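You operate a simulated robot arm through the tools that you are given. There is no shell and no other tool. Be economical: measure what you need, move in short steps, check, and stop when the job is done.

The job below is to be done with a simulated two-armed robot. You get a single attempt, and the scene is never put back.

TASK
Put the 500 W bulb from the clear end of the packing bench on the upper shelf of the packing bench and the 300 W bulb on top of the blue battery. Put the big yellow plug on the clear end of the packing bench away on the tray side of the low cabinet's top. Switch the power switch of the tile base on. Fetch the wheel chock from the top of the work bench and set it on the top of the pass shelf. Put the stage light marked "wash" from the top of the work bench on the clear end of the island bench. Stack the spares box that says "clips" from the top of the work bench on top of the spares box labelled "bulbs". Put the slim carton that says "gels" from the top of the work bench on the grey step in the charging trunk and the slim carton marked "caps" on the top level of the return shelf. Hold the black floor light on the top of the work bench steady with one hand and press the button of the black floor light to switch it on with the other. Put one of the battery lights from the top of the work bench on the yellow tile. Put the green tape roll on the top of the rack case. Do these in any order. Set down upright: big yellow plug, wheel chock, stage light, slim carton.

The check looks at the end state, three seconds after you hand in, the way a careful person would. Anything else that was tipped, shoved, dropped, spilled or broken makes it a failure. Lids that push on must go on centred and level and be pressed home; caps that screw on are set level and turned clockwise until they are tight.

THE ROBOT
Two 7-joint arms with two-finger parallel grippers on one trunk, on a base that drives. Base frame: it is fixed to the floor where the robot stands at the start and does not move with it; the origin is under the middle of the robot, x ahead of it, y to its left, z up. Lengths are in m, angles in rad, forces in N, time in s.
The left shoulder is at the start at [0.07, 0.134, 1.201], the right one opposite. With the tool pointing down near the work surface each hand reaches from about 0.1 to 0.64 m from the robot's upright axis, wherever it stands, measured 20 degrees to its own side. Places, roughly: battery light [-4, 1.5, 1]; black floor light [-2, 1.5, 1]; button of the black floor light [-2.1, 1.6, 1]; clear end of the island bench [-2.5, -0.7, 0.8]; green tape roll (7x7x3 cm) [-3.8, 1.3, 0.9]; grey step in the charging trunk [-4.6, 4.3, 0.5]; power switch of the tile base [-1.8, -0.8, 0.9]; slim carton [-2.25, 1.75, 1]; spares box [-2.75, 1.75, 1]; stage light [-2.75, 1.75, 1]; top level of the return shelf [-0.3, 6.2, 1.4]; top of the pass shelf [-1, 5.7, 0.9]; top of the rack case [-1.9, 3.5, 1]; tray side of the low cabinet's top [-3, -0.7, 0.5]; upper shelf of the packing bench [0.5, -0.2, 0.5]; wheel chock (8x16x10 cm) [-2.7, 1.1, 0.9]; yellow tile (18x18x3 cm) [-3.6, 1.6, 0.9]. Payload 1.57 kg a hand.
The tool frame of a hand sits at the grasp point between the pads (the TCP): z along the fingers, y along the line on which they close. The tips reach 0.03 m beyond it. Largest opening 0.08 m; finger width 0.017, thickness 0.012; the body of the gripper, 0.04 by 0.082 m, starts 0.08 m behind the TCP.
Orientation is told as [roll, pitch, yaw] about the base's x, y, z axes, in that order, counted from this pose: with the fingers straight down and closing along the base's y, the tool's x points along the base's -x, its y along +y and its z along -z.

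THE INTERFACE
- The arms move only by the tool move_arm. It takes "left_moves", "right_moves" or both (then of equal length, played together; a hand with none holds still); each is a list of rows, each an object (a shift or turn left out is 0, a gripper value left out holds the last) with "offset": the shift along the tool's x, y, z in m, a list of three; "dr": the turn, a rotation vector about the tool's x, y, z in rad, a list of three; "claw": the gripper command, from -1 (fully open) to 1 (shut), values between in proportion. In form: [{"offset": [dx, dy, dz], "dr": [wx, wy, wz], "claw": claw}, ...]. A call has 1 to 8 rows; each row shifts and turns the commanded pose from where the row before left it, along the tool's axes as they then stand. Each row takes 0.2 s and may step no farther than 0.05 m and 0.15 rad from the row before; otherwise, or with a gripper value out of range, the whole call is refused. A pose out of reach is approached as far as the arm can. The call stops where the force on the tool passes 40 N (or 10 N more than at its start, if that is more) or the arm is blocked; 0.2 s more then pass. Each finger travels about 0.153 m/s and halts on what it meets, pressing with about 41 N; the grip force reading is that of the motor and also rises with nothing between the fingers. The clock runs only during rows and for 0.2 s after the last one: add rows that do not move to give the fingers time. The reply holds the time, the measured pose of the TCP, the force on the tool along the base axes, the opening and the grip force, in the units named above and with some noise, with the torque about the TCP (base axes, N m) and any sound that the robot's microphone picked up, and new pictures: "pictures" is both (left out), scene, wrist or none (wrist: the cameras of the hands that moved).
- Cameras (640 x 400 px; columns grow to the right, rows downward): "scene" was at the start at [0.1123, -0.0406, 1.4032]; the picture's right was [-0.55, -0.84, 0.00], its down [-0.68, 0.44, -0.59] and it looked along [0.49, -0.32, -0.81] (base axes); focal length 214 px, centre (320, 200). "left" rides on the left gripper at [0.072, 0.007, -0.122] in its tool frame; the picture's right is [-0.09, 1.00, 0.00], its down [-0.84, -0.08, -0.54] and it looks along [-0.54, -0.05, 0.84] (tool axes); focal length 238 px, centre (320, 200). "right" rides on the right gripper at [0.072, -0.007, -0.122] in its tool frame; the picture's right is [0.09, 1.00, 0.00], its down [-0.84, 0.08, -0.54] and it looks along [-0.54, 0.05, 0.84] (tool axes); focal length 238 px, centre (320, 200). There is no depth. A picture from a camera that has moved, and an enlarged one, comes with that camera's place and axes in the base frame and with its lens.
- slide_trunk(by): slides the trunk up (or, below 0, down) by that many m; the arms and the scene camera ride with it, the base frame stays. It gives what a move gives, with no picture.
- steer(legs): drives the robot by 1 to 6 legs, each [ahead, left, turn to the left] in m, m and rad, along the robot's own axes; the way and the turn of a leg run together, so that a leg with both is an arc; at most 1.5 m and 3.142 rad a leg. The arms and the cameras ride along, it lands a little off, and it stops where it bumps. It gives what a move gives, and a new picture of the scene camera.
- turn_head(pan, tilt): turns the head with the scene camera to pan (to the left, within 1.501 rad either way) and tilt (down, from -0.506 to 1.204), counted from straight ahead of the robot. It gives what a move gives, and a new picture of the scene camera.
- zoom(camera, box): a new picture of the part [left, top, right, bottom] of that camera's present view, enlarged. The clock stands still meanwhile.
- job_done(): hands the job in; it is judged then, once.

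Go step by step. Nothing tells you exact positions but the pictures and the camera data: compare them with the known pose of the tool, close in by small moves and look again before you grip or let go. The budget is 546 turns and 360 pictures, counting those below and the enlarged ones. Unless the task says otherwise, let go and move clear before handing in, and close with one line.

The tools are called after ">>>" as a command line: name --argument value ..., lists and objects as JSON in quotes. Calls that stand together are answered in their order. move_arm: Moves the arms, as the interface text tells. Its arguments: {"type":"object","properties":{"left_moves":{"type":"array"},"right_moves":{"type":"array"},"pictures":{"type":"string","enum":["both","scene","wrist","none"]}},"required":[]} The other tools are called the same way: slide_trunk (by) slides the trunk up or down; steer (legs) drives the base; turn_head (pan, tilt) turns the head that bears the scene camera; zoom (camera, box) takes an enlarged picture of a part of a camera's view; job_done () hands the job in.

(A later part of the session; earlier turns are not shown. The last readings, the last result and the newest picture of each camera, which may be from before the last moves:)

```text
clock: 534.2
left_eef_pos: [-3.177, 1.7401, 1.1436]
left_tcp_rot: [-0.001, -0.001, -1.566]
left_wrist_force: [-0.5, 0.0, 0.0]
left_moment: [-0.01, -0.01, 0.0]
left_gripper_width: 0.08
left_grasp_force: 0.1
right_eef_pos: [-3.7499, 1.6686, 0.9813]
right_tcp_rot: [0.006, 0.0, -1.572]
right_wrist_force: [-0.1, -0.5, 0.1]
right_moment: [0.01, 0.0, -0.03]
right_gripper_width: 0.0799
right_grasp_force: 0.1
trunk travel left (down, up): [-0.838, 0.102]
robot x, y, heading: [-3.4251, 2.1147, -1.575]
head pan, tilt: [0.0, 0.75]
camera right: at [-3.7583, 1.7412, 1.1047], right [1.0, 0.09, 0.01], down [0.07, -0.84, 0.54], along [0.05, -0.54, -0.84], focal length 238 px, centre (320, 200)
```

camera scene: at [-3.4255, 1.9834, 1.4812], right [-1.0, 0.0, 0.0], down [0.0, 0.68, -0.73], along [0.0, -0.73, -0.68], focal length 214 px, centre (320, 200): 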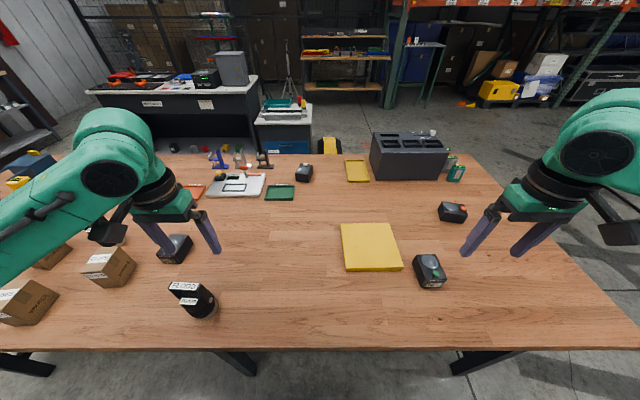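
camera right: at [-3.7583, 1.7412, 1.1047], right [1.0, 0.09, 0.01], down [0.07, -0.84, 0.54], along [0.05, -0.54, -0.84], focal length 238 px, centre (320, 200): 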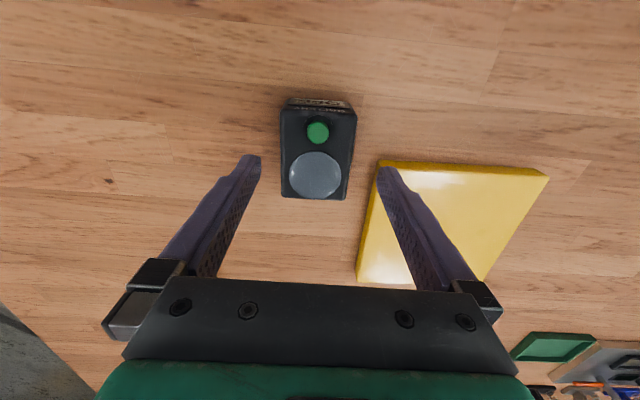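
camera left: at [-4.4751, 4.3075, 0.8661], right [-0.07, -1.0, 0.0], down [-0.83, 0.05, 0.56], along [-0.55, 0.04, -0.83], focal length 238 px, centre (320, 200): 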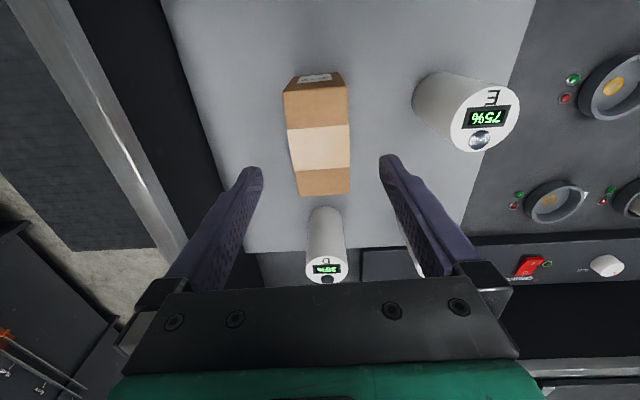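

>>> move_arm --right_moves '[{"offset": [0.01, -0.003, 0.02], "claw": -0.68}, {"offset": [0, 0, 0.025]}, {"offset": [0, 0, 0.022]}, {"claw": 0}, {"claw": 1}, {"claw": 1}]' --pictures "wrist"

```text
clock: 535.6
left_eef_pos: [-3.175, 1.7417, 1.1435]
left_tcp_rot: [-0.002, 0.0, -1.569]
left_wrist_force: [-0.6, 0.7, 0.1]
left_moment: [0.01, 0.0, 0.0]
left_gripper_width: 0.08
left_grasp_force: 0.1
right_eef_pos: [-3.7523, 1.6785, 0.9166]
right_tcp_rot: [0.006, -0.002, -1.573]
right_wrist_force: [-1.5, -3.9, 11.8]
right_moment: [0.19, 0.32, 0.13]
right_gripper_width: 0.0638
right_grasp_force: 41.2
trunk travel left (down, up): [-0.838, 0.102]
robot x, y, heading: [-3.4242, 2.1184, -1.571]
head pan, tilt: [0.0, 0.75]
camera right: at [-3.7608, 1.7506, 1.0385], right [1.0, 0.09, 0.01], down [0.07, -0.84, 0.54], along [0.05, -0.54, -0.84], focal length 238 px, centre (320, 200)
```

right: 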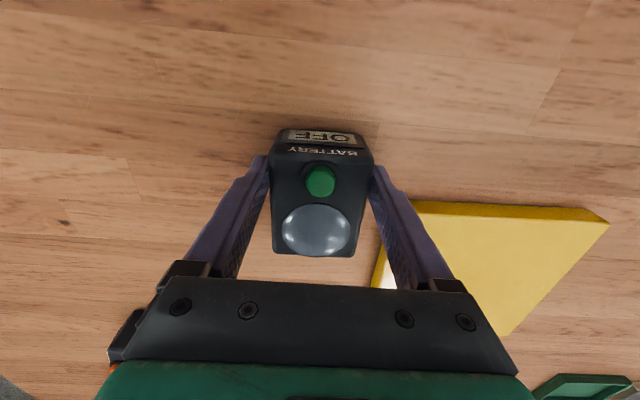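

>>> move_arm --right_moves '[{"offset": [0, 0, -0.04]}, {"offset": [0, 0, -0.045]}, {"offset": [-0.02, 0.037, 0]}, {"offset": [-0.025, 0.037, 0]}, {"offset": [-0.025, 0.037, 0]}, {"offset": [-0.026, 0.036, 0]}]' --pictures "both"

```text
clock: 537.0
left_eef_pos: [-3.1747, 1.7394, 1.1425]
left_tcp_rot: [-0.001, 0.002, -1.567]
left_wrist_force: [0.4, -0.2, 0.1]
left_moment: [0.01, 0.01, -0.03]
left_gripper_width: 0.0799
left_grasp_force: 0.0
right_eef_pos: [-3.614, 1.5924, 1.0068]
right_tcp_rot: [0.007, 0.002, -1.574]
right_wrist_force: [0.0, -0.4, -4.9]
right_moment: [0.12, -0.01, 0.0]
right_gripper_width: 0.0637
right_grasp_force: 40.8
right hand out of reach, approached as far as the arm can: row 6
trunk travel left (down, up): [-0.838, 0.102]
robot x, y, heading: [-3.4224, 2.1175, -1.574]
head pan, tilt: [0.0, 0.75]
camera scene: at [-3.4226, 1.9809, 1.4809], right [-1.0, 0.0, 0.0], down [0.0, 0.68, -0.73], along [0.0, -0.73, -0.68], focal length 214 px, centre (320, 200)
camera right: at [-3.6222, 1.6653, 1.1299], right [1.0, 0.09, 0.01], down [0.07, -0.84, 0.54], along [0.05, -0.54, -0.84], focal length 238 px, centre (320, 200)
```

scene: 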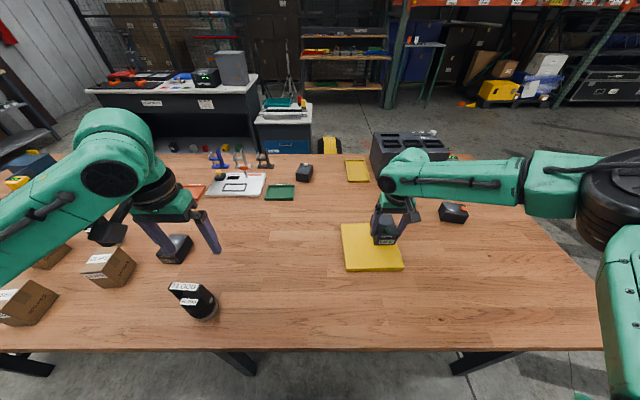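
right: 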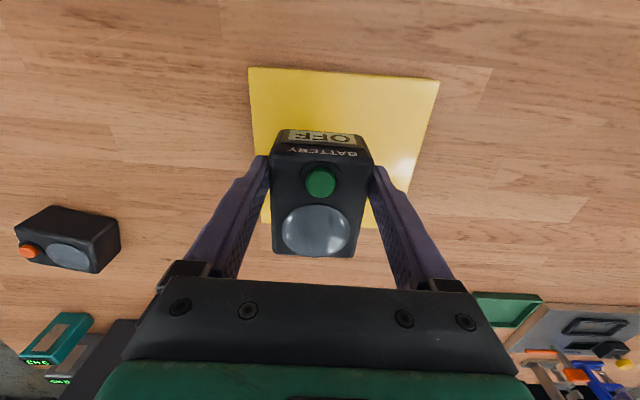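

>>> move_arm --right_moves '[{"offset": [0.005, 0, 0.03]}, {"offset": [0, 0, 0.015]}, {"offset": [0, 0, 0.008]}]' --pictures "none"

```text
clock: 537.8
left_eef_pos: [-3.1779, 1.7408, 1.1432]
left_tcp_rot: [0.001, -0.001, -1.568]
left_wrist_force: [-0.2, 0.4, -0.1]
left_moment: [0.02, 0.04, -0.03]
left_gripper_width: 0.0798
left_grasp_force: 0.0
right_eef_pos: [-3.6234, 1.6168, 0.9656]
right_tcp_rot: [0.007, -0.001, -1.572]
right_wrist_force: [0.0, -0.1, -3.7]
right_moment: [0.09, 0.02, 0.0]
right_gripper_width: 0.0637
right_grasp_force: 41.3
right hand out of reach, approached as far as the arm can: row 1, 2, 3
trunk travel left (down, up): [-0.838, 0.102]
robot x, y, heading: [-3.4247, 2.115, -1.57]
head pan, tilt: [0.0, 0.75]
```

>>> move_arm --left_moves '[{"offset": [0, 0, -0.04]}, {"offset": [0, 0, -0.04]}, {"offset": [0, 0, -0.04]}]' --right_moves '[{"offset": [0, 0, -0.04]}, {"offset": [-0.01, 0, -0.04]}, {"offset": [-0.03, 0.01, 0]}]' --pictures "none"

>>> slide_trunk --by -0.09

```text
clock: 538.6
left_eef_pos: [-3.1789, 1.7404, 1.2612]
left_tcp_rot: [0.0, 0.006, -1.567]
left_wrist_force: [-0.3, -0.5, 0.3]
left_moment: [0.02, -0.01, -0.03]
left_gripper_width: 0.08
left_grasp_force: 0.0
right_eef_pos: [-3.6167, 1.5783, 1.0454]
right_tcp_rot: [0.007, 0.001, -1.572]
right_wrist_force: [-0.6, -0.7, -4.2]
right_moment: [0.07, 0.0, 0.03]
right_gripper_width: 0.0635
right_grasp_force: 40.9
right hand out of reach, approached as far as the arm can: row 3
trunk travel left (down, up): [-0.838, 0.102]
robot x, y, heading: [-3.4227, 2.1133, -1.575]
head pan, tilt: [0.0, 0.75]
```

```text
clock: 539.8
left_eef_pos: [-3.1773, 1.7422, 1.1724]
left_tcp_rot: [0.0, 0.001, -1.567]
left_wrist_force: [-0.1, -0.3, 0.0]
left_moment: [0.01, 0.01, -0.02]
left_gripper_width: 0.08
left_grasp_force: 0.0
right_eef_pos: [-3.6153, 1.5798, 0.956]
right_tcp_rot: [0.008, -0.001, -1.573]
right_wrist_force: [-0.2, 0.0, -3.5]
right_moment: [0.07, -0.02, -0.01]
right_gripper_width: 0.0637
right_grasp_force: 41.3
trunk travel left (down, up): [-0.748, 0.192]
robot x, y, heading: [-3.4232, 2.1171, -1.577]
head pan, tilt: [0.0, 0.75]
```

Now at (-3.615,1.580,0.956). Lower in small steps to contact.

>>> move_arm --right_moves '[{"offset": [0, 0, 0.005]}, {"offset": [0, 0, 0.005]}, {"offset": [0, 0, 0.003]}]' --pictures "wrist"

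```text
clock: 540.6
left_eef_pos: [-3.1783, 1.7423, 1.1723]
left_tcp_rot: [0.001, -0.001, -1.568]
left_wrist_force: [-0.9, -0.6, -0.2]
left_moment: [-0.02, -0.01, -0.05]
left_gripper_width: 0.0802
left_grasp_force: 0.1
right_eef_pos: [-3.6176, 1.5826, 0.9437]
right_tcp_rot: [0.008, -0.001, -1.573]
right_wrist_force: [-0.6, 0.8, -4.1]
right_moment: [0.06, 0.01, 0.0]
right_gripper_width: 0.0634
right_grasp_force: 40.8
right hand out of reach, approached as far as the arm can: row 3
trunk travel left (down, up): [-0.748, 0.192]
robot x, y, heading: [-3.4253, 2.1161, -1.57]
head pan, tilt: [0.0, 0.75]
camera right: at [-3.625, 1.6545, 1.0661], right [1.0, 0.09, 0.01], down [0.07, -0.84, 0.54], along [0.06, -0.54, -0.84], focal length 238 px, centre (320, 200)
```

right: 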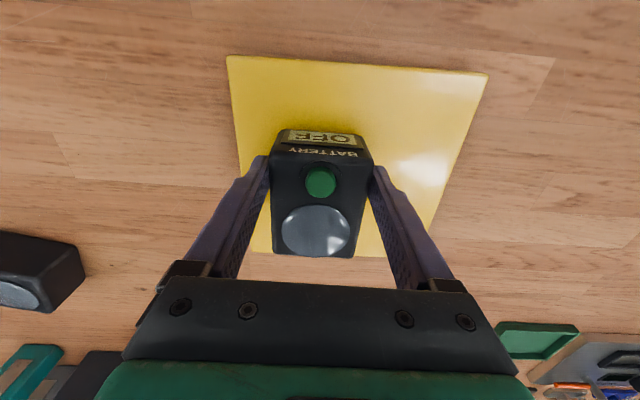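

>>> move_arm --right_moves '[{"offset": [0, 0, 0.005]}, {"offset": [0, 0, 0.005]}]' --pictures "none"

```text
clock: 541.2
left_eef_pos: [-3.1753, 1.7448, 1.1742]
left_tcp_rot: [-0.002, -0.002, -1.567]
left_wrist_force: [0.9, 0.9, -0.6]
left_moment: [0.01, 0.0, -0.06]
left_gripper_width: 0.08
left_grasp_force: 0.0
right_eef_pos: [-3.6162, 1.5847, 0.9403]
right_tcp_rot: [0.005, -0.013, -1.573]
right_wrist_force: [-1.5, -7.2, 20.7]
right_moment: [0.17, 0.85, 0.24]
right_gripper_width: 0.0635
right_grasp_force: 41.2
trunk travel left (down, up): [-0.748, 0.192]
robot x, y, heading: [-3.4208, 2.1155, -1.571]
head pan, tilt: [0.0, 0.75]
```

Contact. Release and rise.

>>> move_arm --right_moves '[{"offset": [0, 0, -0.003]}, {"claw": 0}, {"claw": -1}, {}, {"offset": [0, 0, -0.04]}, {"offset": [0, 0, -0.045]}, {"offset": [0.03, 0, -0.035]}, {"offset": [0.045, 0, 0]}]' --pictures "both"

```text
clock: 543.0
left_eef_pos: [-3.1791, 1.7463, 1.1739]
left_tcp_rot: [0.0, -0.003, -1.567]
left_wrist_force: [-0.7, -0.3, 0.7]
left_moment: [-0.02, 0.0, -0.02]
left_gripper_width: 0.0801
left_grasp_force: 0.0
right_eef_pos: [-3.6182, 1.6606, 1.0594]
right_tcp_rot: [0.007, -0.004, -1.573]
right_wrist_force: [0.1, -0.1, -0.1]
right_moment: [-0.03, 0.0, 0.03]
right_gripper_width: 0.0801
right_grasp_force: 0.1
trunk travel left (down, up): [-0.748, 0.192]
robot x, y, heading: [-3.4226, 2.1188, -1.572]
head pan, tilt: [0.0, 0.75]
camera scene: at [-3.4248, 1.9858, 1.3914], right [-1.0, 0.0, 0.0], down [0.0, 0.68, -0.73], along [0.0, -0.73, -0.68], focal length 214 px, centre (320, 200)
camera right: at [-3.627, 1.733, 1.1817], right [1.0, 0.09, 0.01], down [0.07, -0.84, 0.55], along [0.06, -0.54, -0.84], focal length 238 px, centre (320, 200)
```

scene: 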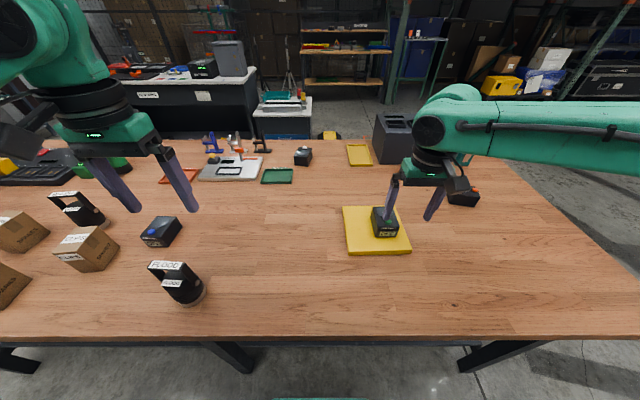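
right: 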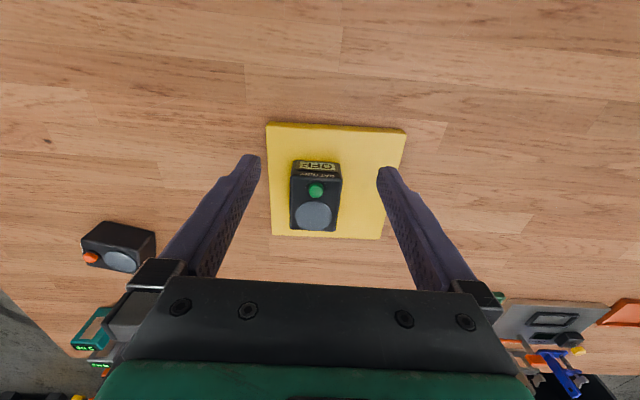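

Battery light is on the tile. Next, the CLIPS spares box onto the BULBS box with the left hand: raise the right hand and strafe.

>>> move_arm --right_moves '[{"offset": [0.02, 0, -0.045]}, {"offset": [0.02, 0, -0.045]}, {"offset": [0.03, 0, -0.03]}, {"offset": [0.03, 0, 0]}]' --pictures "none"

>>> steer --legs '[[0, 0.56, 0]]'

>>> zoom --camera "scene" --box '[170, 130, 420, 290]'

>>> zoom --camera "left" --box '[0, 0, 640, 400]'

```text
clock: 544.0
left_eef_pos: [-3.1783, 1.7454, 1.1742]
left_tcp_rot: [0.0, -0.001, -1.567]
left_wrist_force: [-0.4, 0.5, -0.3]
left_moment: [-0.01, -0.01, -0.02]
left_gripper_width: 0.08
left_grasp_force: 0.1
right_eef_pos: [-3.6176, 1.7589, 1.1783]
right_tcp_rot: [0.009, -0.004, -1.576]
right_wrist_force: [-0.2, -0.9, 0.2]
right_moment: [-0.04, 0.01, 0.0]
right_gripper_width: 0.08
right_grasp_force: 0.1
trunk travel left (down, up): [-0.748, 0.192]
robot x, y, heading: [-3.4274, 2.116, -1.576]
head pan, tilt: [0.0, 0.75]
```

```text
clock: 547.3
left_eef_pos: [-2.6134, 1.7449, 1.1731]
left_tcp_rot: [0.0, 0.0, -1.565]
left_wrist_force: [-0.2, 0.1, 0.8]
left_moment: [0.0, 0.0, 0.0]
left_gripper_width: 0.0797
left_grasp_force: 0.1
right_eef_pos: [-3.0545, 1.7577, 1.1772]
right_tcp_rot: [0.009, -0.003, -1.569]
right_wrist_force: [0.3, 0.4, -0.3]
right_moment: [-0.03, -0.01, 0.06]
right_gripper_width: 0.08
right_grasp_force: 0.1
trunk travel left (down, up): [-0.748, 0.192]
robot x, y, heading: [-2.8611, 2.1167, -1.566]
head pan, tilt: [0.0, 0.75]
camera scene: at [-2.8607, 1.9831, 1.3911], right [-1.0, 0.0, 0.0], down [0.0, 0.68, -0.73], along [0.0, -0.73, -0.68], focal length 214 px, centre (320, 200)
```

scene: 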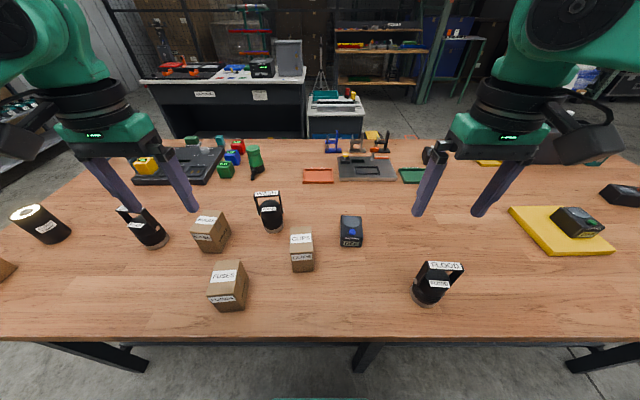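

```text
2.50 times, centred on (295, 210) of scene
camera zoom: at [-2.8607, 1.9831, 1.3911], right [-1.0, 0.0, 0.0], down [0.0, 0.68, -0.73], along [0.0, -0.73, -0.68], focal length 536 px, centre (382, 175)
```

zoom: 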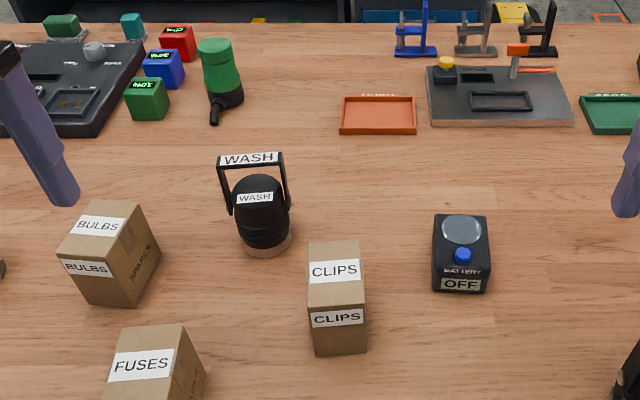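

```text
1.00 times, centred on (320, 200) of left
camera zoom: at [-2.607, 1.8158, 1.2945], right [1.0, -0.09, 0.0], down [-0.07, -0.84, 0.54], along [-0.05, -0.54, -0.84], focal length 238 px, centre (320, 200)
```

zoom: 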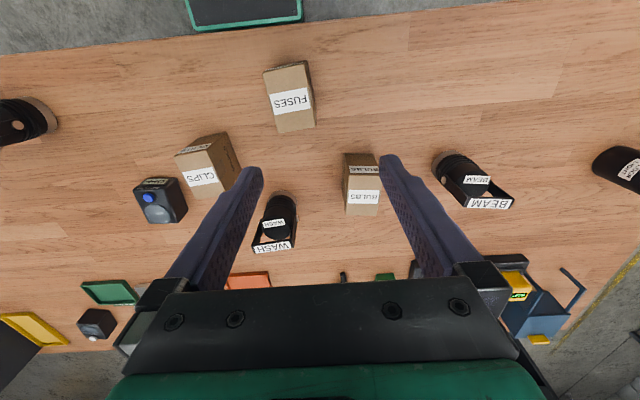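

BULBS box centre (-2.567,1.602), CLIPS spares box centre (-2.815,1.663), both ~6×7×9 cm and aligned. Move the left hand over CLIPS.

>>> move_arm --left_moves '[{"offset": [0, -0.045, 0]}, {"offset": [0, -0.045, 0]}, {"offset": [-0.02, -0.04, 0]}, {"offset": [-0.025, -0.04, 0]}, {"offset": [-0.035, -0.03, 0]}]' --pictures "wrist"

```text
clock: 548.5
left_eef_pos: [-2.8146, 1.6636, 1.1709]
left_tcp_rot: [0.001, 0.001, -1.565]
left_wrist_force: [-0.5, -0.2, -0.4]
left_moment: [0.02, 0.0, 0.0]
left_gripper_width: 0.0799
left_grasp_force: 0.1
right_eef_pos: [-3.0551, 1.756, 1.1761]
right_tcp_rot: [0.012, 0.0, -1.571]
right_wrist_force: [0.1, -0.3, -0.7]
right_moment: [0.0, -0.05, -0.04]
right_gripper_width: 0.0801
right_grasp_force: 0.0
trunk travel left (down, up): [-0.748, 0.192]
robot x, y, heading: [-2.8563, 2.1162, -1.572]
head pan, tilt: [0.0, 0.75]
camera left: at [-2.8075, 1.7351, 1.2921], right [1.0, -0.08, 0.0], down [-0.07, -0.84, 0.54], along [-0.04, -0.54, -0.84], focal length 238 px, centre (320, 200)
```

left: 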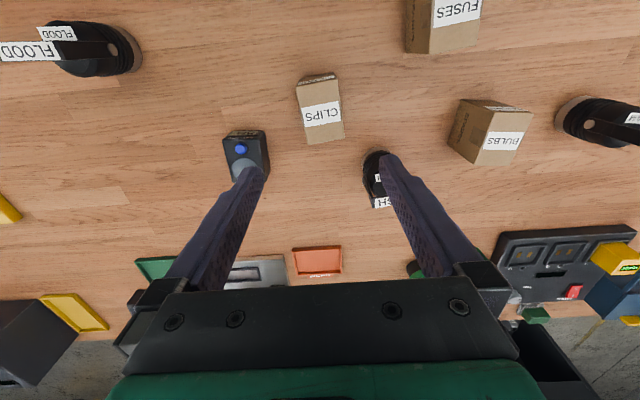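

>>> move_arm --left_moves '[{"offset": [0, 0.004, 0.045], "dr": [0, 0, -0.08]}, {"offset": [0, 0, 0.05]}, {"offset": [0, 0, 0.05]}, {"offset": [0, 0, 0.03]}]' --pictures "wrist"

```text
clock: 549.5
left_eef_pos: [-2.8081, 1.6601, 0.997]
left_tcp_rot: [0.001, 0.0, -1.483]
left_wrist_force: [0.3, 0.1, 0.0]
left_moment: [-0.01, 0.0, 0.0]
left_gripper_width: 0.0803
left_grasp_force: 0.1
right_eef_pos: [-3.0528, 1.7557, 1.1783]
right_tcp_rot: [0.006, 0.001, -1.57]
right_wrist_force: [-0.4, -0.2, 0.2]
right_moment: [-0.03, -0.02, -0.01]
right_gripper_width: 0.0801
right_grasp_force: 0.0
trunk travel left (down, up): [-0.748, 0.192]
robot x, y, heading: [-2.8635, 2.1169, -1.565]
head pan, tilt: [0.0, 0.75]
camera left: at [-2.8068, 1.7333, 1.1181], right [1.0, -0.01, 0.0], down [0.0, -0.84, 0.54], along [0.0, -0.54, -0.84], focal length 238 px, centre (320, 200)
```

left: 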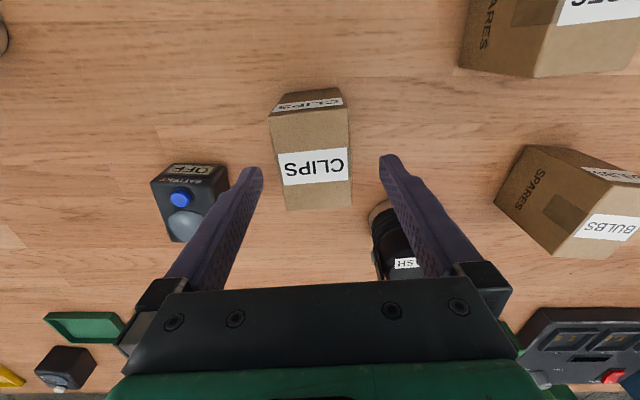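

>>> move_arm --left_moves '[{"offset": [0.006, -0.002, 0.03]}, {"offset": [0, 0, 0.03]}, {"claw": 0}, {"claw": 1}, {"claw": 1}, {"offset": [0, 0, -0.03]}, {"offset": [0, 0, -0.045]}, {"offset": [0, 0, -0.045]}]' --pictures "wrist"

```text
clock: 551.3
left_eef_pos: [-2.8109, 1.6689, 1.058]
left_tcp_rot: [0.001, 0.0, -1.483]
left_wrist_force: [0.5, -0.2, -1.6]
left_moment: [-0.03, -0.01, -0.01]
left_gripper_width: 0.0557
left_grasp_force: 41.3
right_eef_pos: [-3.0539, 1.7582, 1.1783]
right_tcp_rot: [0.008, -0.001, -1.568]
right_wrist_force: [-0.2, -0.2, 0.6]
right_moment: [-0.03, 0.0, -0.01]
right_gripper_width: 0.0801
right_grasp_force: 0.0
trunk travel left (down, up): [-0.748, 0.192]
robot x, y, heading: [-2.8614, 2.1167, -1.568]
head pan, tilt: [0.0, 0.75]
camera left: at [-2.8108, 1.7399, 1.1797], right [1.0, -0.01, 0.0], down [-0.01, -0.84, 0.54], along [0.0, -0.54, -0.84], focal length 238 px, centre (320, 200)
```

left: 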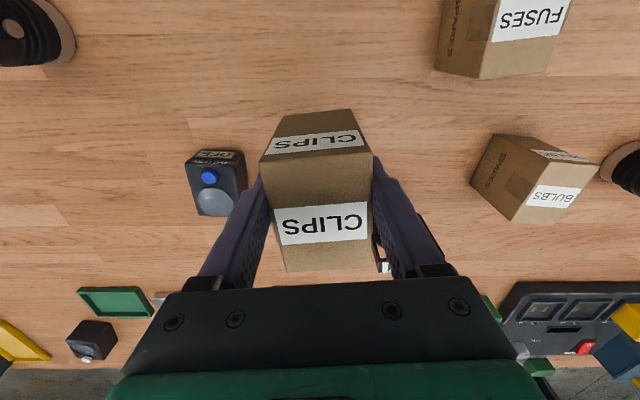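

>>> move_arm --left_moves '[{"offset": [0, 0, -0.045]}, {"offset": [0, 0.02, -0.045]}, {"offset": [-0.01, 0.045, 0], "dr": [0, 0, 0.08]}, {"offset": [-0.01, 0.045, 0], "dr": [0, 0, 0.08]}, {"offset": [-0.015, 0.045, 0]}, {"offset": [-0.015, 0.045, 0]}, {"offset": [-0.01, 0.04, 0]}]' --pictures "both"

```text
clock: 552.9
left_eef_pos: [-2.5726, 1.6047, 1.1475]
left_tcp_rot: [-0.003, 0.0, -1.644]
left_wrist_force: [0.3, 1.5, -0.9]
left_moment: [0.04, 0.0, -0.03]
left_gripper_width: 0.0556
left_grasp_force: 41.0
right_eef_pos: [-3.0523, 1.756, 1.1786]
right_tcp_rot: [0.007, 0.001, -1.568]
right_wrist_force: [-0.2, 0.1, -1.3]
right_moment: [0.02, 0.0, 0.01]
right_gripper_width: 0.0802
right_grasp_force: 0.1
trunk travel left (down, up): [-0.748, 0.192]
robot x, y, heading: [-2.8627, 2.1163, -1.569]
head pan, tilt: [0.0, 0.75]
camera scene: at [-2.8581, 1.9823, 1.391], right [-1.0, 0.0, 0.0], down [0.0, 0.68, -0.73], along [0.0, -0.73, -0.68], focal length 214 px, centre (320, 200)
camera left: at [-2.5587, 1.6746, 1.2687], right [0.99, -0.16, 0.0], down [-0.14, -0.83, 0.54], along [-0.09, -0.53, -0.84], focal length 238 px, centre (320, 200)
```

scene: 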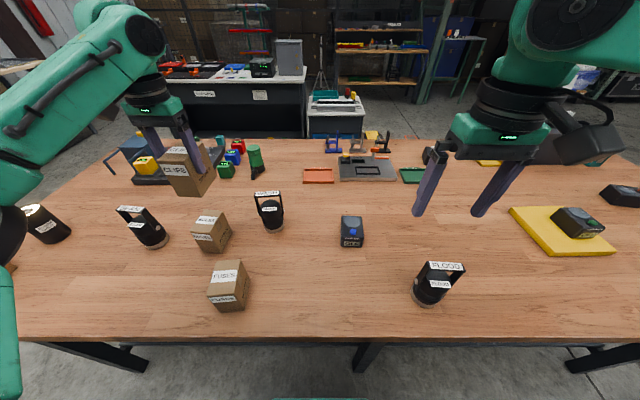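
left: 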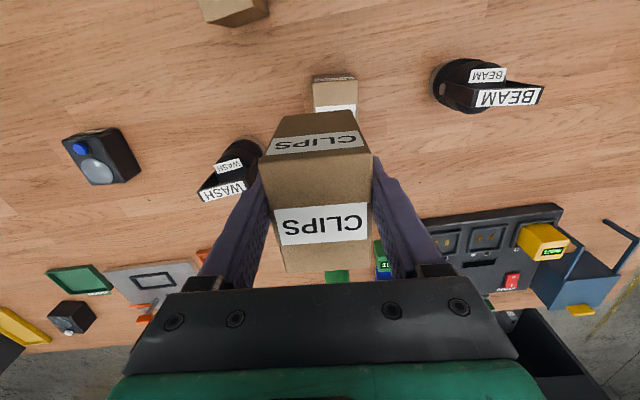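

>>> zoom --camera "scene" --box '[140, 130, 300, 270]'

>>> zoom --camera "left" --box '[240, 50, 420, 170]'

```text
2.86 times, centred on (220, 200) of scene
camera zoom: at [-2.8581, 1.9823, 1.391], right [-1.0, 0.0, 0.0], down [0.0, 0.68, -0.73], along [0.0, -0.73, -0.68], focal length 613 px, centre (606, 200)
```

zoom: 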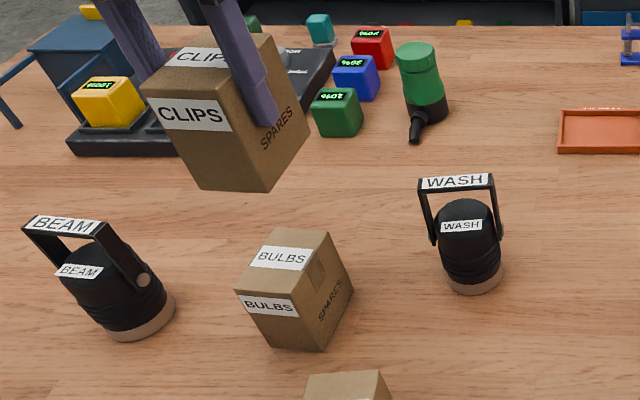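

```text
3.33 times, centred on (330, 110) of left
camera zoom: at [-2.5587, 1.6746, 1.2687], right [0.99, -0.16, 0.0], down [-0.14, -0.83, 0.54], along [-0.09, -0.53, -0.84], focal length 794 px, centre (287, 500)
```

zoom: 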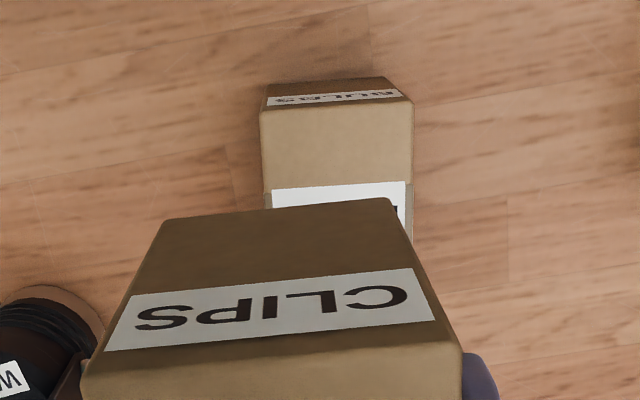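

>>> move_arm --left_moves '[{"offset": [-0.001, 0.0236, 0.02]}, {"offset": [0, 0, 0.045]}, {"offset": [0, 0, 0.035]}]' --pictures "none"

>>> zoom --camera "scene" --box '[140, 130, 300, 270]'

>>> zoom --camera "left" --box '[200, 50, 440, 210]'

```text
clock: 553.7
left_eef_pos: [-2.5527, 1.6013, 1.047]
left_tcp_rot: [-0.001, 0.0, -1.643]
left_wrist_force: [0.1, 0.1, -1.1]
left_moment: [0.01, 0.0, -0.01]
left_gripper_width: 0.0555
left_grasp_force: 41.5
right_eef_pos: [-3.0542, 1.7568, 1.1778]
right_tcp_rot: [0.009, -0.001, -1.571]
right_wrist_force: [0.7, -0.5, -0.7]
right_moment: [-0.02, 0.03, 0.0]
right_gripper_width: 0.0799
right_grasp_force: 0.1
trunk travel left (down, up): [-0.748, 0.192]
robot x, y, heading: [-2.8632, 2.1156, -1.575]
head pan, tilt: [0.0, 0.75]
```

```text
2.86 times, centred on (220, 200) of scene
camera zoom: at [-2.8598, 1.9826, 1.3911], right [-1.0, 0.0, 0.0], down [0.0, 0.68, -0.73], along [0.0, -0.73, -0.68], focal length 613 px, centre (606, 200)
```

zoom: 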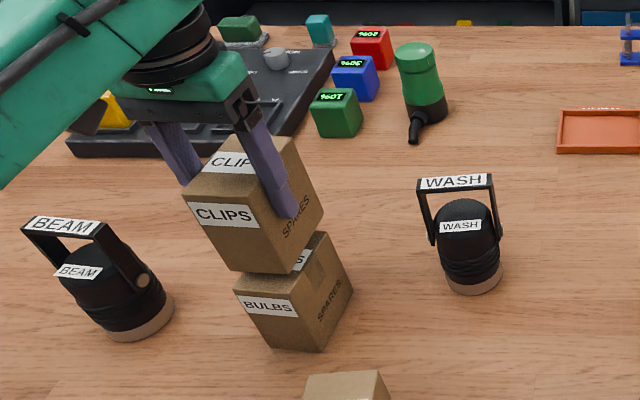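

```text
2.50 times, centred on (320, 130) of left
camera zoom: at [-2.5392, 1.6715, 1.1683], right [0.99, -0.16, 0.0], down [-0.14, -0.83, 0.54], along [-0.09, -0.54, -0.84], focal length 596 px, centre (320, 375)
```

zoom: 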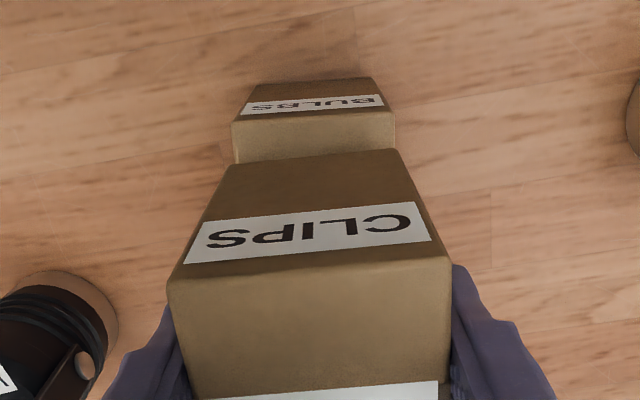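

>>> move_arm --left_moves '[{"offset": [0.005, 0, 0.015]}, {"offset": [0, 0, 0.01]}, {"offset": [0, 0, 0.005]}, {"offset": [0, 0, 0.004]}]' --pictures "none"

>>> zoom --camera "scene" --box '[140, 130, 300, 270]'

```text
clock: 554.3
left_eef_pos: [-2.5514, 1.6072, 1.0329]
left_tcp_rot: [0.0, -0.023, -1.641]
left_wrist_force: [-5.2, 8.1, 23.3]
left_moment: [1.36, 0.42, 0.14]
left_gripper_width: 0.0557
left_grasp_force: 40.8
right_eef_pos: [-3.0548, 1.7602, 1.1787]
right_tcp_rot: [0.011, -0.004, -1.57]
right_wrist_force: [0.4, -0.2, -0.8]
right_moment: [0.05, 0.04, 0.01]
right_gripper_width: 0.08
right_grasp_force: 0.0
trunk travel left (down, up): [-0.748, 0.192]
robot x, y, heading: [-2.8623, 2.1218, -1.568]
head pan, tilt: [0.0, 0.75]
stopped in row 3 (left hand): the force on the tool passed its limit (the readings are from after the stop); the commanded pose is now the measured one
```

```text
2.86 times, centred on (220, 200) of scene
camera zoom: at [-2.8616, 1.9868, 1.3917], right [-1.0, 0.0, 0.0], down [0.0, 0.68, -0.73], along [0.0, -0.73, -0.68], focal length 613 px, centre (606, 200)
```

zoom: 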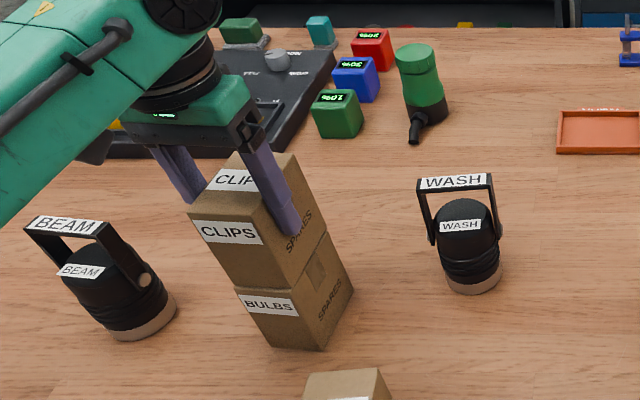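

>>> zoom --camera "left" --box '[200, 50, 440, 210]'

```text
2.50 times, centred on (320, 130) of left
camera zoom: at [-2.5388, 1.6813, 1.1524], right [0.99, -0.16, 0.0], down [-0.14, -0.82, 0.56], along [-0.09, -0.55, -0.83], focal length 596 px, centre (320, 375)
```

zoom: 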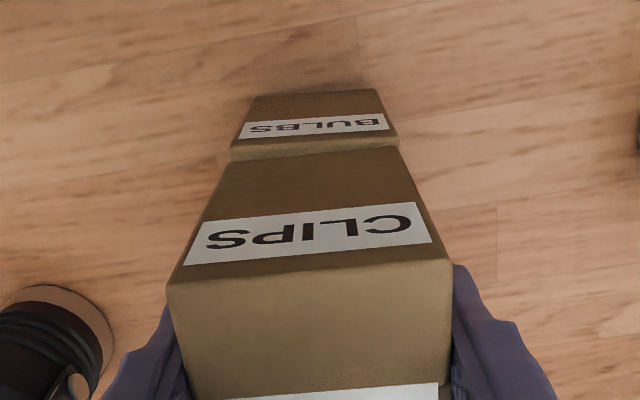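

>>> move_arm --left_moves '[{"offset": [0, 0, -0.002], "dr": [0, 0.02, 0]}, {"claw": 0.3}, {"claw": -0.3}, {"claw": -1}, {}, {"offset": [0, 0, -0.04]}, {"offset": [0, 0, -0.045]}, {"offset": [0, 0, -0.045]}]' --pictures "both"

```text
clock: 556.1
left_eef_pos: [-2.5512, 1.6062, 1.163]
left_tcp_rot: [0.001, 0.005, -1.641]
left_wrist_force: [0.0, -0.4, 0.9]
left_moment: [-0.01, -0.01, 0.03]
left_gripper_width: 0.08
left_grasp_force: 0.0
right_eef_pos: [-3.0544, 1.7581, 1.1785]
right_tcp_rot: [0.008, 0.0, -1.57]
right_wrist_force: [0.1, -0.3, -0.1]
right_moment: [0.0, 0.01, 0.0]
right_gripper_width: 0.08
right_grasp_force: 0.1
trunk travel left (down, up): [-0.748, 0.192]
robot x, y, heading: [-2.8593, 2.1186, -1.565]
head pan, tilt: [0.0, 0.75]
camera scene: at [-2.8611, 1.9842, 1.3912], right [-1.0, 0.0, 0.0], down [0.0, 0.68, -0.73], along [0.0, -0.73, -0.68], focal length 214 px, centre (320, 200)
camera left: at [-2.539, 1.6759, 1.2831], right [0.99, -0.16, 0.0], down [-0.14, -0.83, 0.54], along [-0.09, -0.53, -0.84], focal length 238 px, centre (320, 200)
```

scene: 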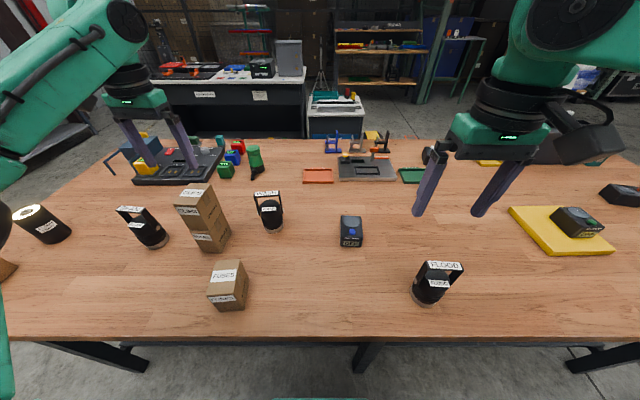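
left: 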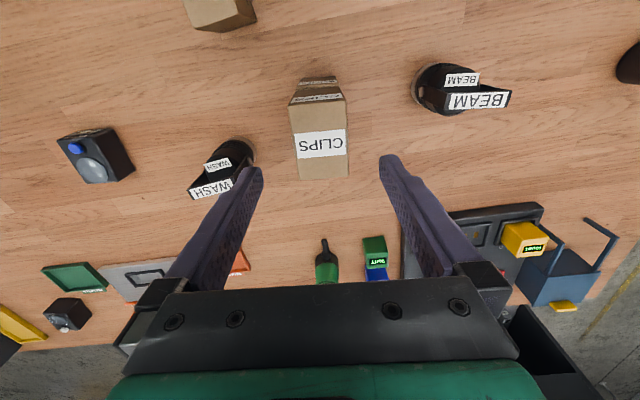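

Stacked. Now WASH at about (-2.715,1.54): take it with the right hand, gripper turned 90° (base yaw 0). Reposition the robot.

>>> steer --legs '[[0.035, 0.345, 0]]'

>>> move_arm --right_moves '[{"dr": [0, 0, -0.15]}, {"dr": [0, 0, -0.15]}, {"dr": [0, 0, -0.15]}, {"dr": [0, 0, -0.15]}, {"dr": [0, 0, -0.15]}, {"dr": [0, 0, -0.15]}, {"dr": [0, 0, -0.15]}, {"dr": [0, 0, -0.15]}]' --pictures "none"

>>> move_arm --right_moves '[{"dr": [0, 0, -0.15]}, {"dr": [0, 0, -0.15]}, {"dr": [0, 0, -0.07]}]' --pictures "both"

```text
clock: 558.4
left_eef_pos: [-2.206, 1.5691, 1.1612]
left_tcp_rot: [0.002, 0.0, -1.643]
left_wrist_force: [-0.5, -0.3, 0.5]
left_moment: [-0.01, 0.01, -0.04]
left_gripper_width: 0.08
left_grasp_force: 0.0
right_eef_pos: [-2.7094, 1.7234, 1.1767]
right_tcp_rot: [0.009, -0.002, -1.572]
right_wrist_force: [0.6, -0.6, 0.8]
right_moment: [0.0, -0.01, 0.0]
right_gripper_width: 0.08
right_grasp_force: 0.1
trunk travel left (down, up): [-0.748, 0.192]
robot x, y, heading: [-2.5146, 2.0813, -1.571]
head pan, tilt: [0.0, 0.75]
camera scene: at [-2.5155, 1.9487, 1.3911], right [-1.0, 0.0, 0.0], down [0.0, 0.68, -0.73], along [0.0, -0.73, -0.68], focal length 214 px, centre (320, 200)
```

scene: 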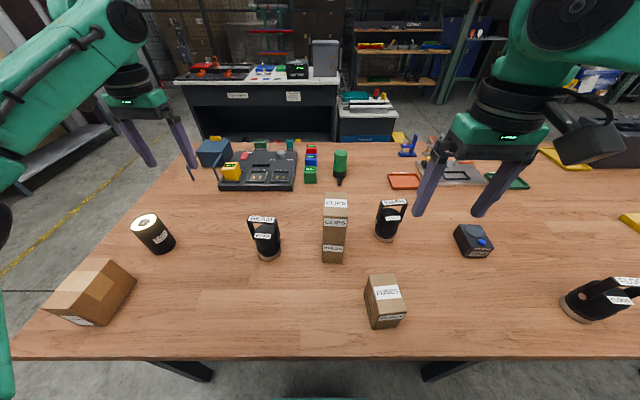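

```text
clock: 560.2
left_eef_pos: [-2.2043, 1.57, 1.1617]
left_tcp_rot: [0.0, 0.002, -1.642]
left_wrist_force: [0.2, 0.2, 0.6]
left_moment: [0.0, -0.01, 0.0]
left_gripper_width: 0.0798
left_grasp_force: 0.1
right_eef_pos: [-2.7076, 1.7224, 1.1777]
right_tcp_rot: [0.001, -0.007, -0.371]
right_wrist_force: [-0.5, -0.8, 0.5]
right_moment: [0.0, 0.0, -0.02]
right_gripper_width: 0.08
right_grasp_force: 0.0
trunk travel left (down, up): [-0.748, 0.192]
robot x, y, heading: [-2.5135, 2.0866, -1.571]
head pan, tilt: [0.0, 0.75]
```

```text
clock: 561.0
left_eef_pos: [-2.2048, 1.5692, 1.1623]
left_tcp_rot: [0.002, 0.003, -1.641]
left_wrist_force: [-0.2, 0.6, -0.4]
left_moment: [0.0, 0.0, 0.03]
left_gripper_width: 0.0797
left_grasp_force: 0.1
right_eef_pos: [-2.7084, 1.7232, 1.1766]
right_tcp_rot: [-0.003, -0.007, 0.0]
right_wrist_force: [0.2, 0.0, -0.9]
right_moment: [0.03, 0.02, 0.0]
right_gripper_width: 0.08
right_grasp_force: 0.1
trunk travel left (down, up): [-0.748, 0.192]
robot x, y, heading: [-2.5145, 2.0849, -1.57]
head pan, tilt: [0.0, 0.75]
camera scene: at [-2.5139, 1.9484, 1.3911], right [-1.0, 0.0, 0.0], down [0.0, 0.68, -0.73], along [0.0, -0.73, -0.68], focal length 214 px, centre (320, 200)
camera right: at [-2.7808, 1.7165, 1.2996], right [-0.09, 1.0, 0.0], down [0.83, 0.08, 0.55], along [0.55, 0.05, -0.84], focal length 238 px, centre (320, 200)
```

scene: 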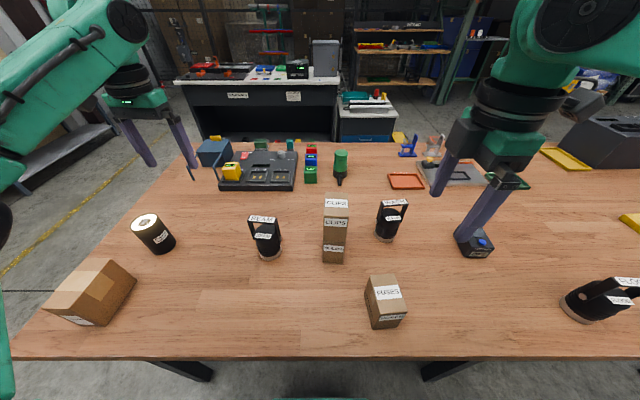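
right: 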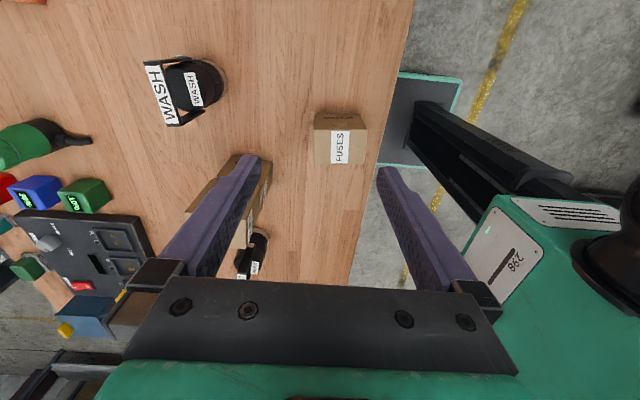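

>>> zoom --camera "scene" --box '[350, 180, 430, 250]'

>>> zoom --camera "right" --box '[120, 30, 260, 140]'

```text
5.71 times, centred on (390, 215) of scene
camera zoom: at [-2.5139, 1.9484, 1.3911], right [-1.0, 0.0, 0.0], down [0.0, 0.68, -0.73], along [0.0, -0.73, -0.68], focal length 1226 px, centre (-80, 114)
```

zoom: 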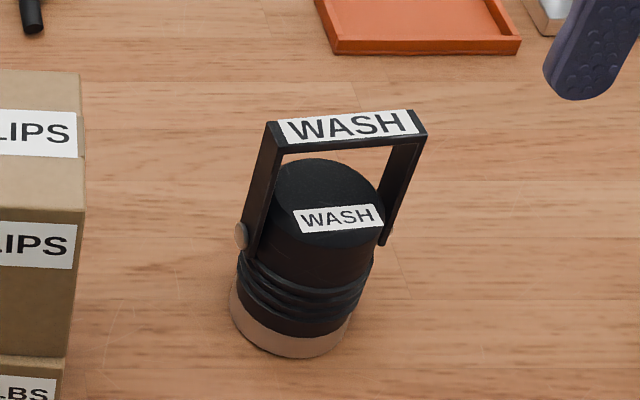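

```text
3.64 times, centred on (190, 85) of right
camera zoom: at [-2.7808, 1.7165, 1.2996], right [-0.09, 1.0, 0.0], down [0.83, 0.08, 0.55], along [0.55, 0.05, -0.84], focal length 867 px, centre (793, 618)
```

zoom: 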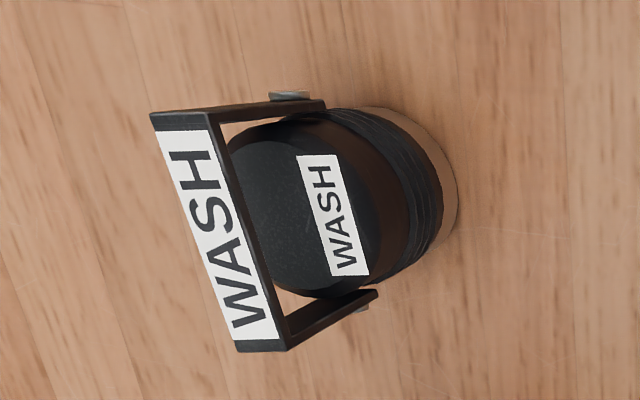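

>>> move_arm --right_moves '[{"dr": [0, 0, -0.12]}, {"offset": [0.0064, -0.0443, 0]}, {"offset": [0.0064, -0.0443, 0]}, {"offset": [0.0064, -0.0443, 0]}, {"offset": [0.0064, -0.0443, 0]}]' --pictures "both"

```text
clock: 562.2
left_eef_pos: [-2.2058, 1.5659, 1.1597]
left_tcp_rot: [0.0, 0.004, -1.644]
left_wrist_force: [0.6, -0.9, 0.3]
left_moment: [0.01, 0.0, -0.02]
left_gripper_width: 0.08
left_grasp_force: 0.2
right_eef_pos: [-2.7122, 1.5634, 1.1772]
right_tcp_rot: [0.0, -0.007, 0.118]
right_wrist_force: [0.3, -0.3, 0.1]
right_moment: [0.03, 0.03, -0.03]
right_gripper_width: 0.0797
right_grasp_force: 0.1
right hand out of reach, approached as far as the arm can: row 5
trunk travel left (down, up): [-0.748, 0.192]
robot x, y, heading: [-2.5154, 2.0801, -1.568]
head pan, tilt: [0.0, 0.75]
camera scene: at [-2.5146, 1.9459, 1.3908], right [-1.0, 0.0, 0.0], down [0.0, 0.68, -0.73], along [0.0, -0.73, -0.68], focal length 214 px, centre (320, 200)
camera right: at [-2.7844, 1.5495, 1.2988], right [-0.21, 0.98, 0.0], down [0.82, 0.17, 0.55], along [0.54, 0.11, -0.84], focal length 238 px, centre (320, 200)
```

scene: 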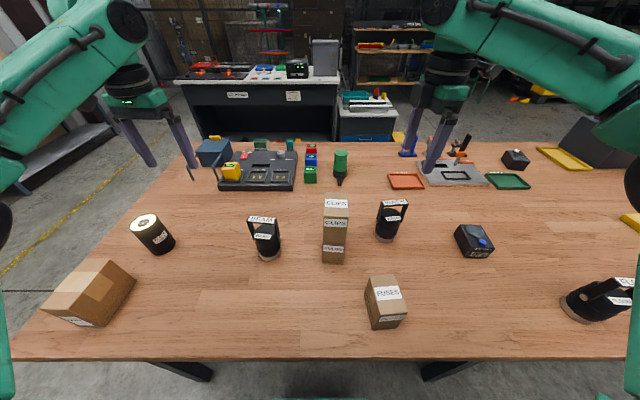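
right: 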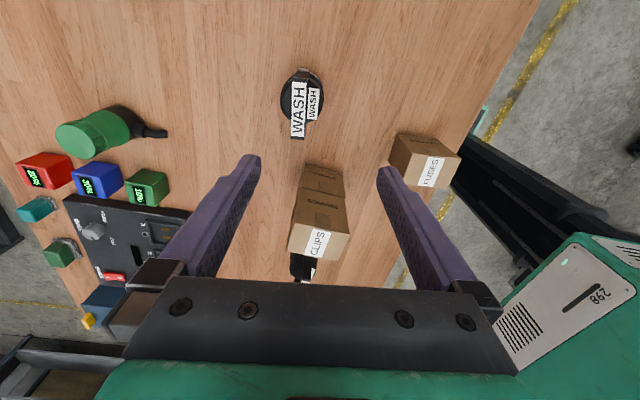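

>>> move_arm --right_moves '[{"offset": [0, 0, 0.045]}, {"offset": [0, 0, 0.045]}, {"offset": [0, -0.02, 0.015]}, {"offset": [0, -0.006, 0.0]}]' --pictures "wrist"

```text
clock: 563.2
left_eef_pos: [-2.2047, 1.5687, 1.1606]
left_tcp_rot: [0.001, 0.003, -1.643]
left_wrist_force: [0.0, 0.2, 1.2]
left_moment: [-0.01, 0.02, -0.02]
left_gripper_width: 0.0801
left_grasp_force: 0.0
right_eef_pos: [-2.7081, 1.5405, 1.0726]
right_tcp_rot: [-0.001, -0.01, 0.116]
right_wrist_force: [-1.0, -1.5, 0.8]
right_moment: [0.01, -0.02, 0.0]
right_gripper_width: 0.0798
right_grasp_force: 0.0
trunk travel left (down, up): [-0.748, 0.192]
robot x, y, heading: [-2.516, 2.0802, -1.573]
head pan, tilt: [0.0, 0.75]
camera right: at [-2.78, 1.5263, 1.1944], right [-0.21, 0.98, 0.0], down [0.82, 0.17, 0.55], along [0.54, 0.11, -0.84], focal length 238 px, centre (320, 200)
```

right: 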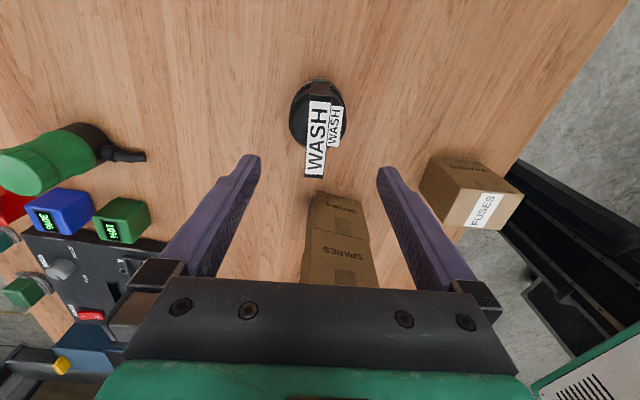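

>>> move_arm --right_moves '[{"offset": [0.0124, -0.003, 0.03]}, {"offset": [0, 0, 0.03]}, {"offset": [0, 0, 0.03]}]' --pictures "both"

>>> zoom --camera "scene" --box '[340, 130, 460, 250]'

```text
clock: 564.0
left_eef_pos: [-2.2044, 1.5685, 1.1613]
left_tcp_rot: [0.004, 0.0, -1.642]
left_wrist_force: [0.0, 0.2, -0.5]
left_moment: [0.02, 0.0, -0.02]
left_gripper_width: 0.0799
left_grasp_force: 0.1
right_eef_pos: [-2.72, 1.535, 0.9812]
right_tcp_rot: [-0.002, -0.009, 0.115]
right_wrist_force: [0.3, 0.8, -0.1]
right_moment: [0.02, -0.02, 0.01]
right_gripper_width: 0.0801
right_grasp_force: 0.1
trunk travel left (down, up): [-0.748, 0.192]
robot x, y, heading: [-2.5125, 2.0825, -1.571]
head pan, tilt: [0.0, 0.75]
camera scene: at [-2.5139, 1.948, 1.3911], right [-1.0, 0.0, 0.0], down [0.0, 0.68, -0.73], along [0.0, -0.73, -0.68], focal length 214 px, centre (320, 200)
camera right: at [-2.7918, 1.5201, 1.1047], right [-0.21, 0.98, 0.0], down [0.82, 0.18, 0.55], along [0.54, 0.11, -0.84], focal length 238 px, centre (320, 200)
```

scene: 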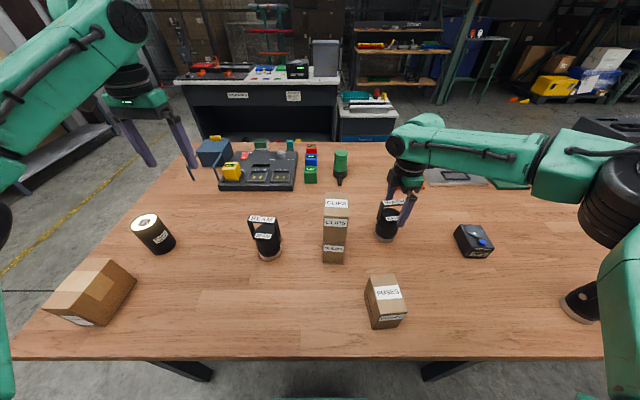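
right: 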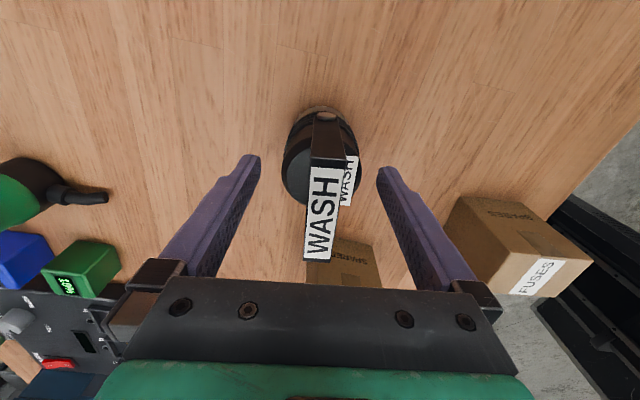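

```text
3.33 times, centred on (400, 190) of scene
camera zoom: at [-2.5139, 1.948, 1.3911], right [-1.0, 0.0, 0.0], down [0.0, 0.68, -0.73], along [0.0, -0.73, -0.68], focal length 715 px, centre (53, 233)
```

zoom: 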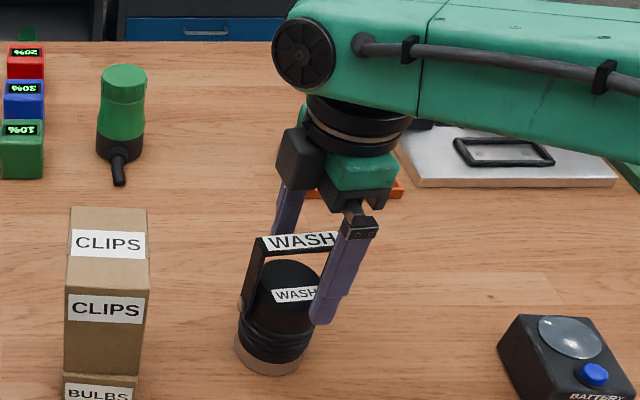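

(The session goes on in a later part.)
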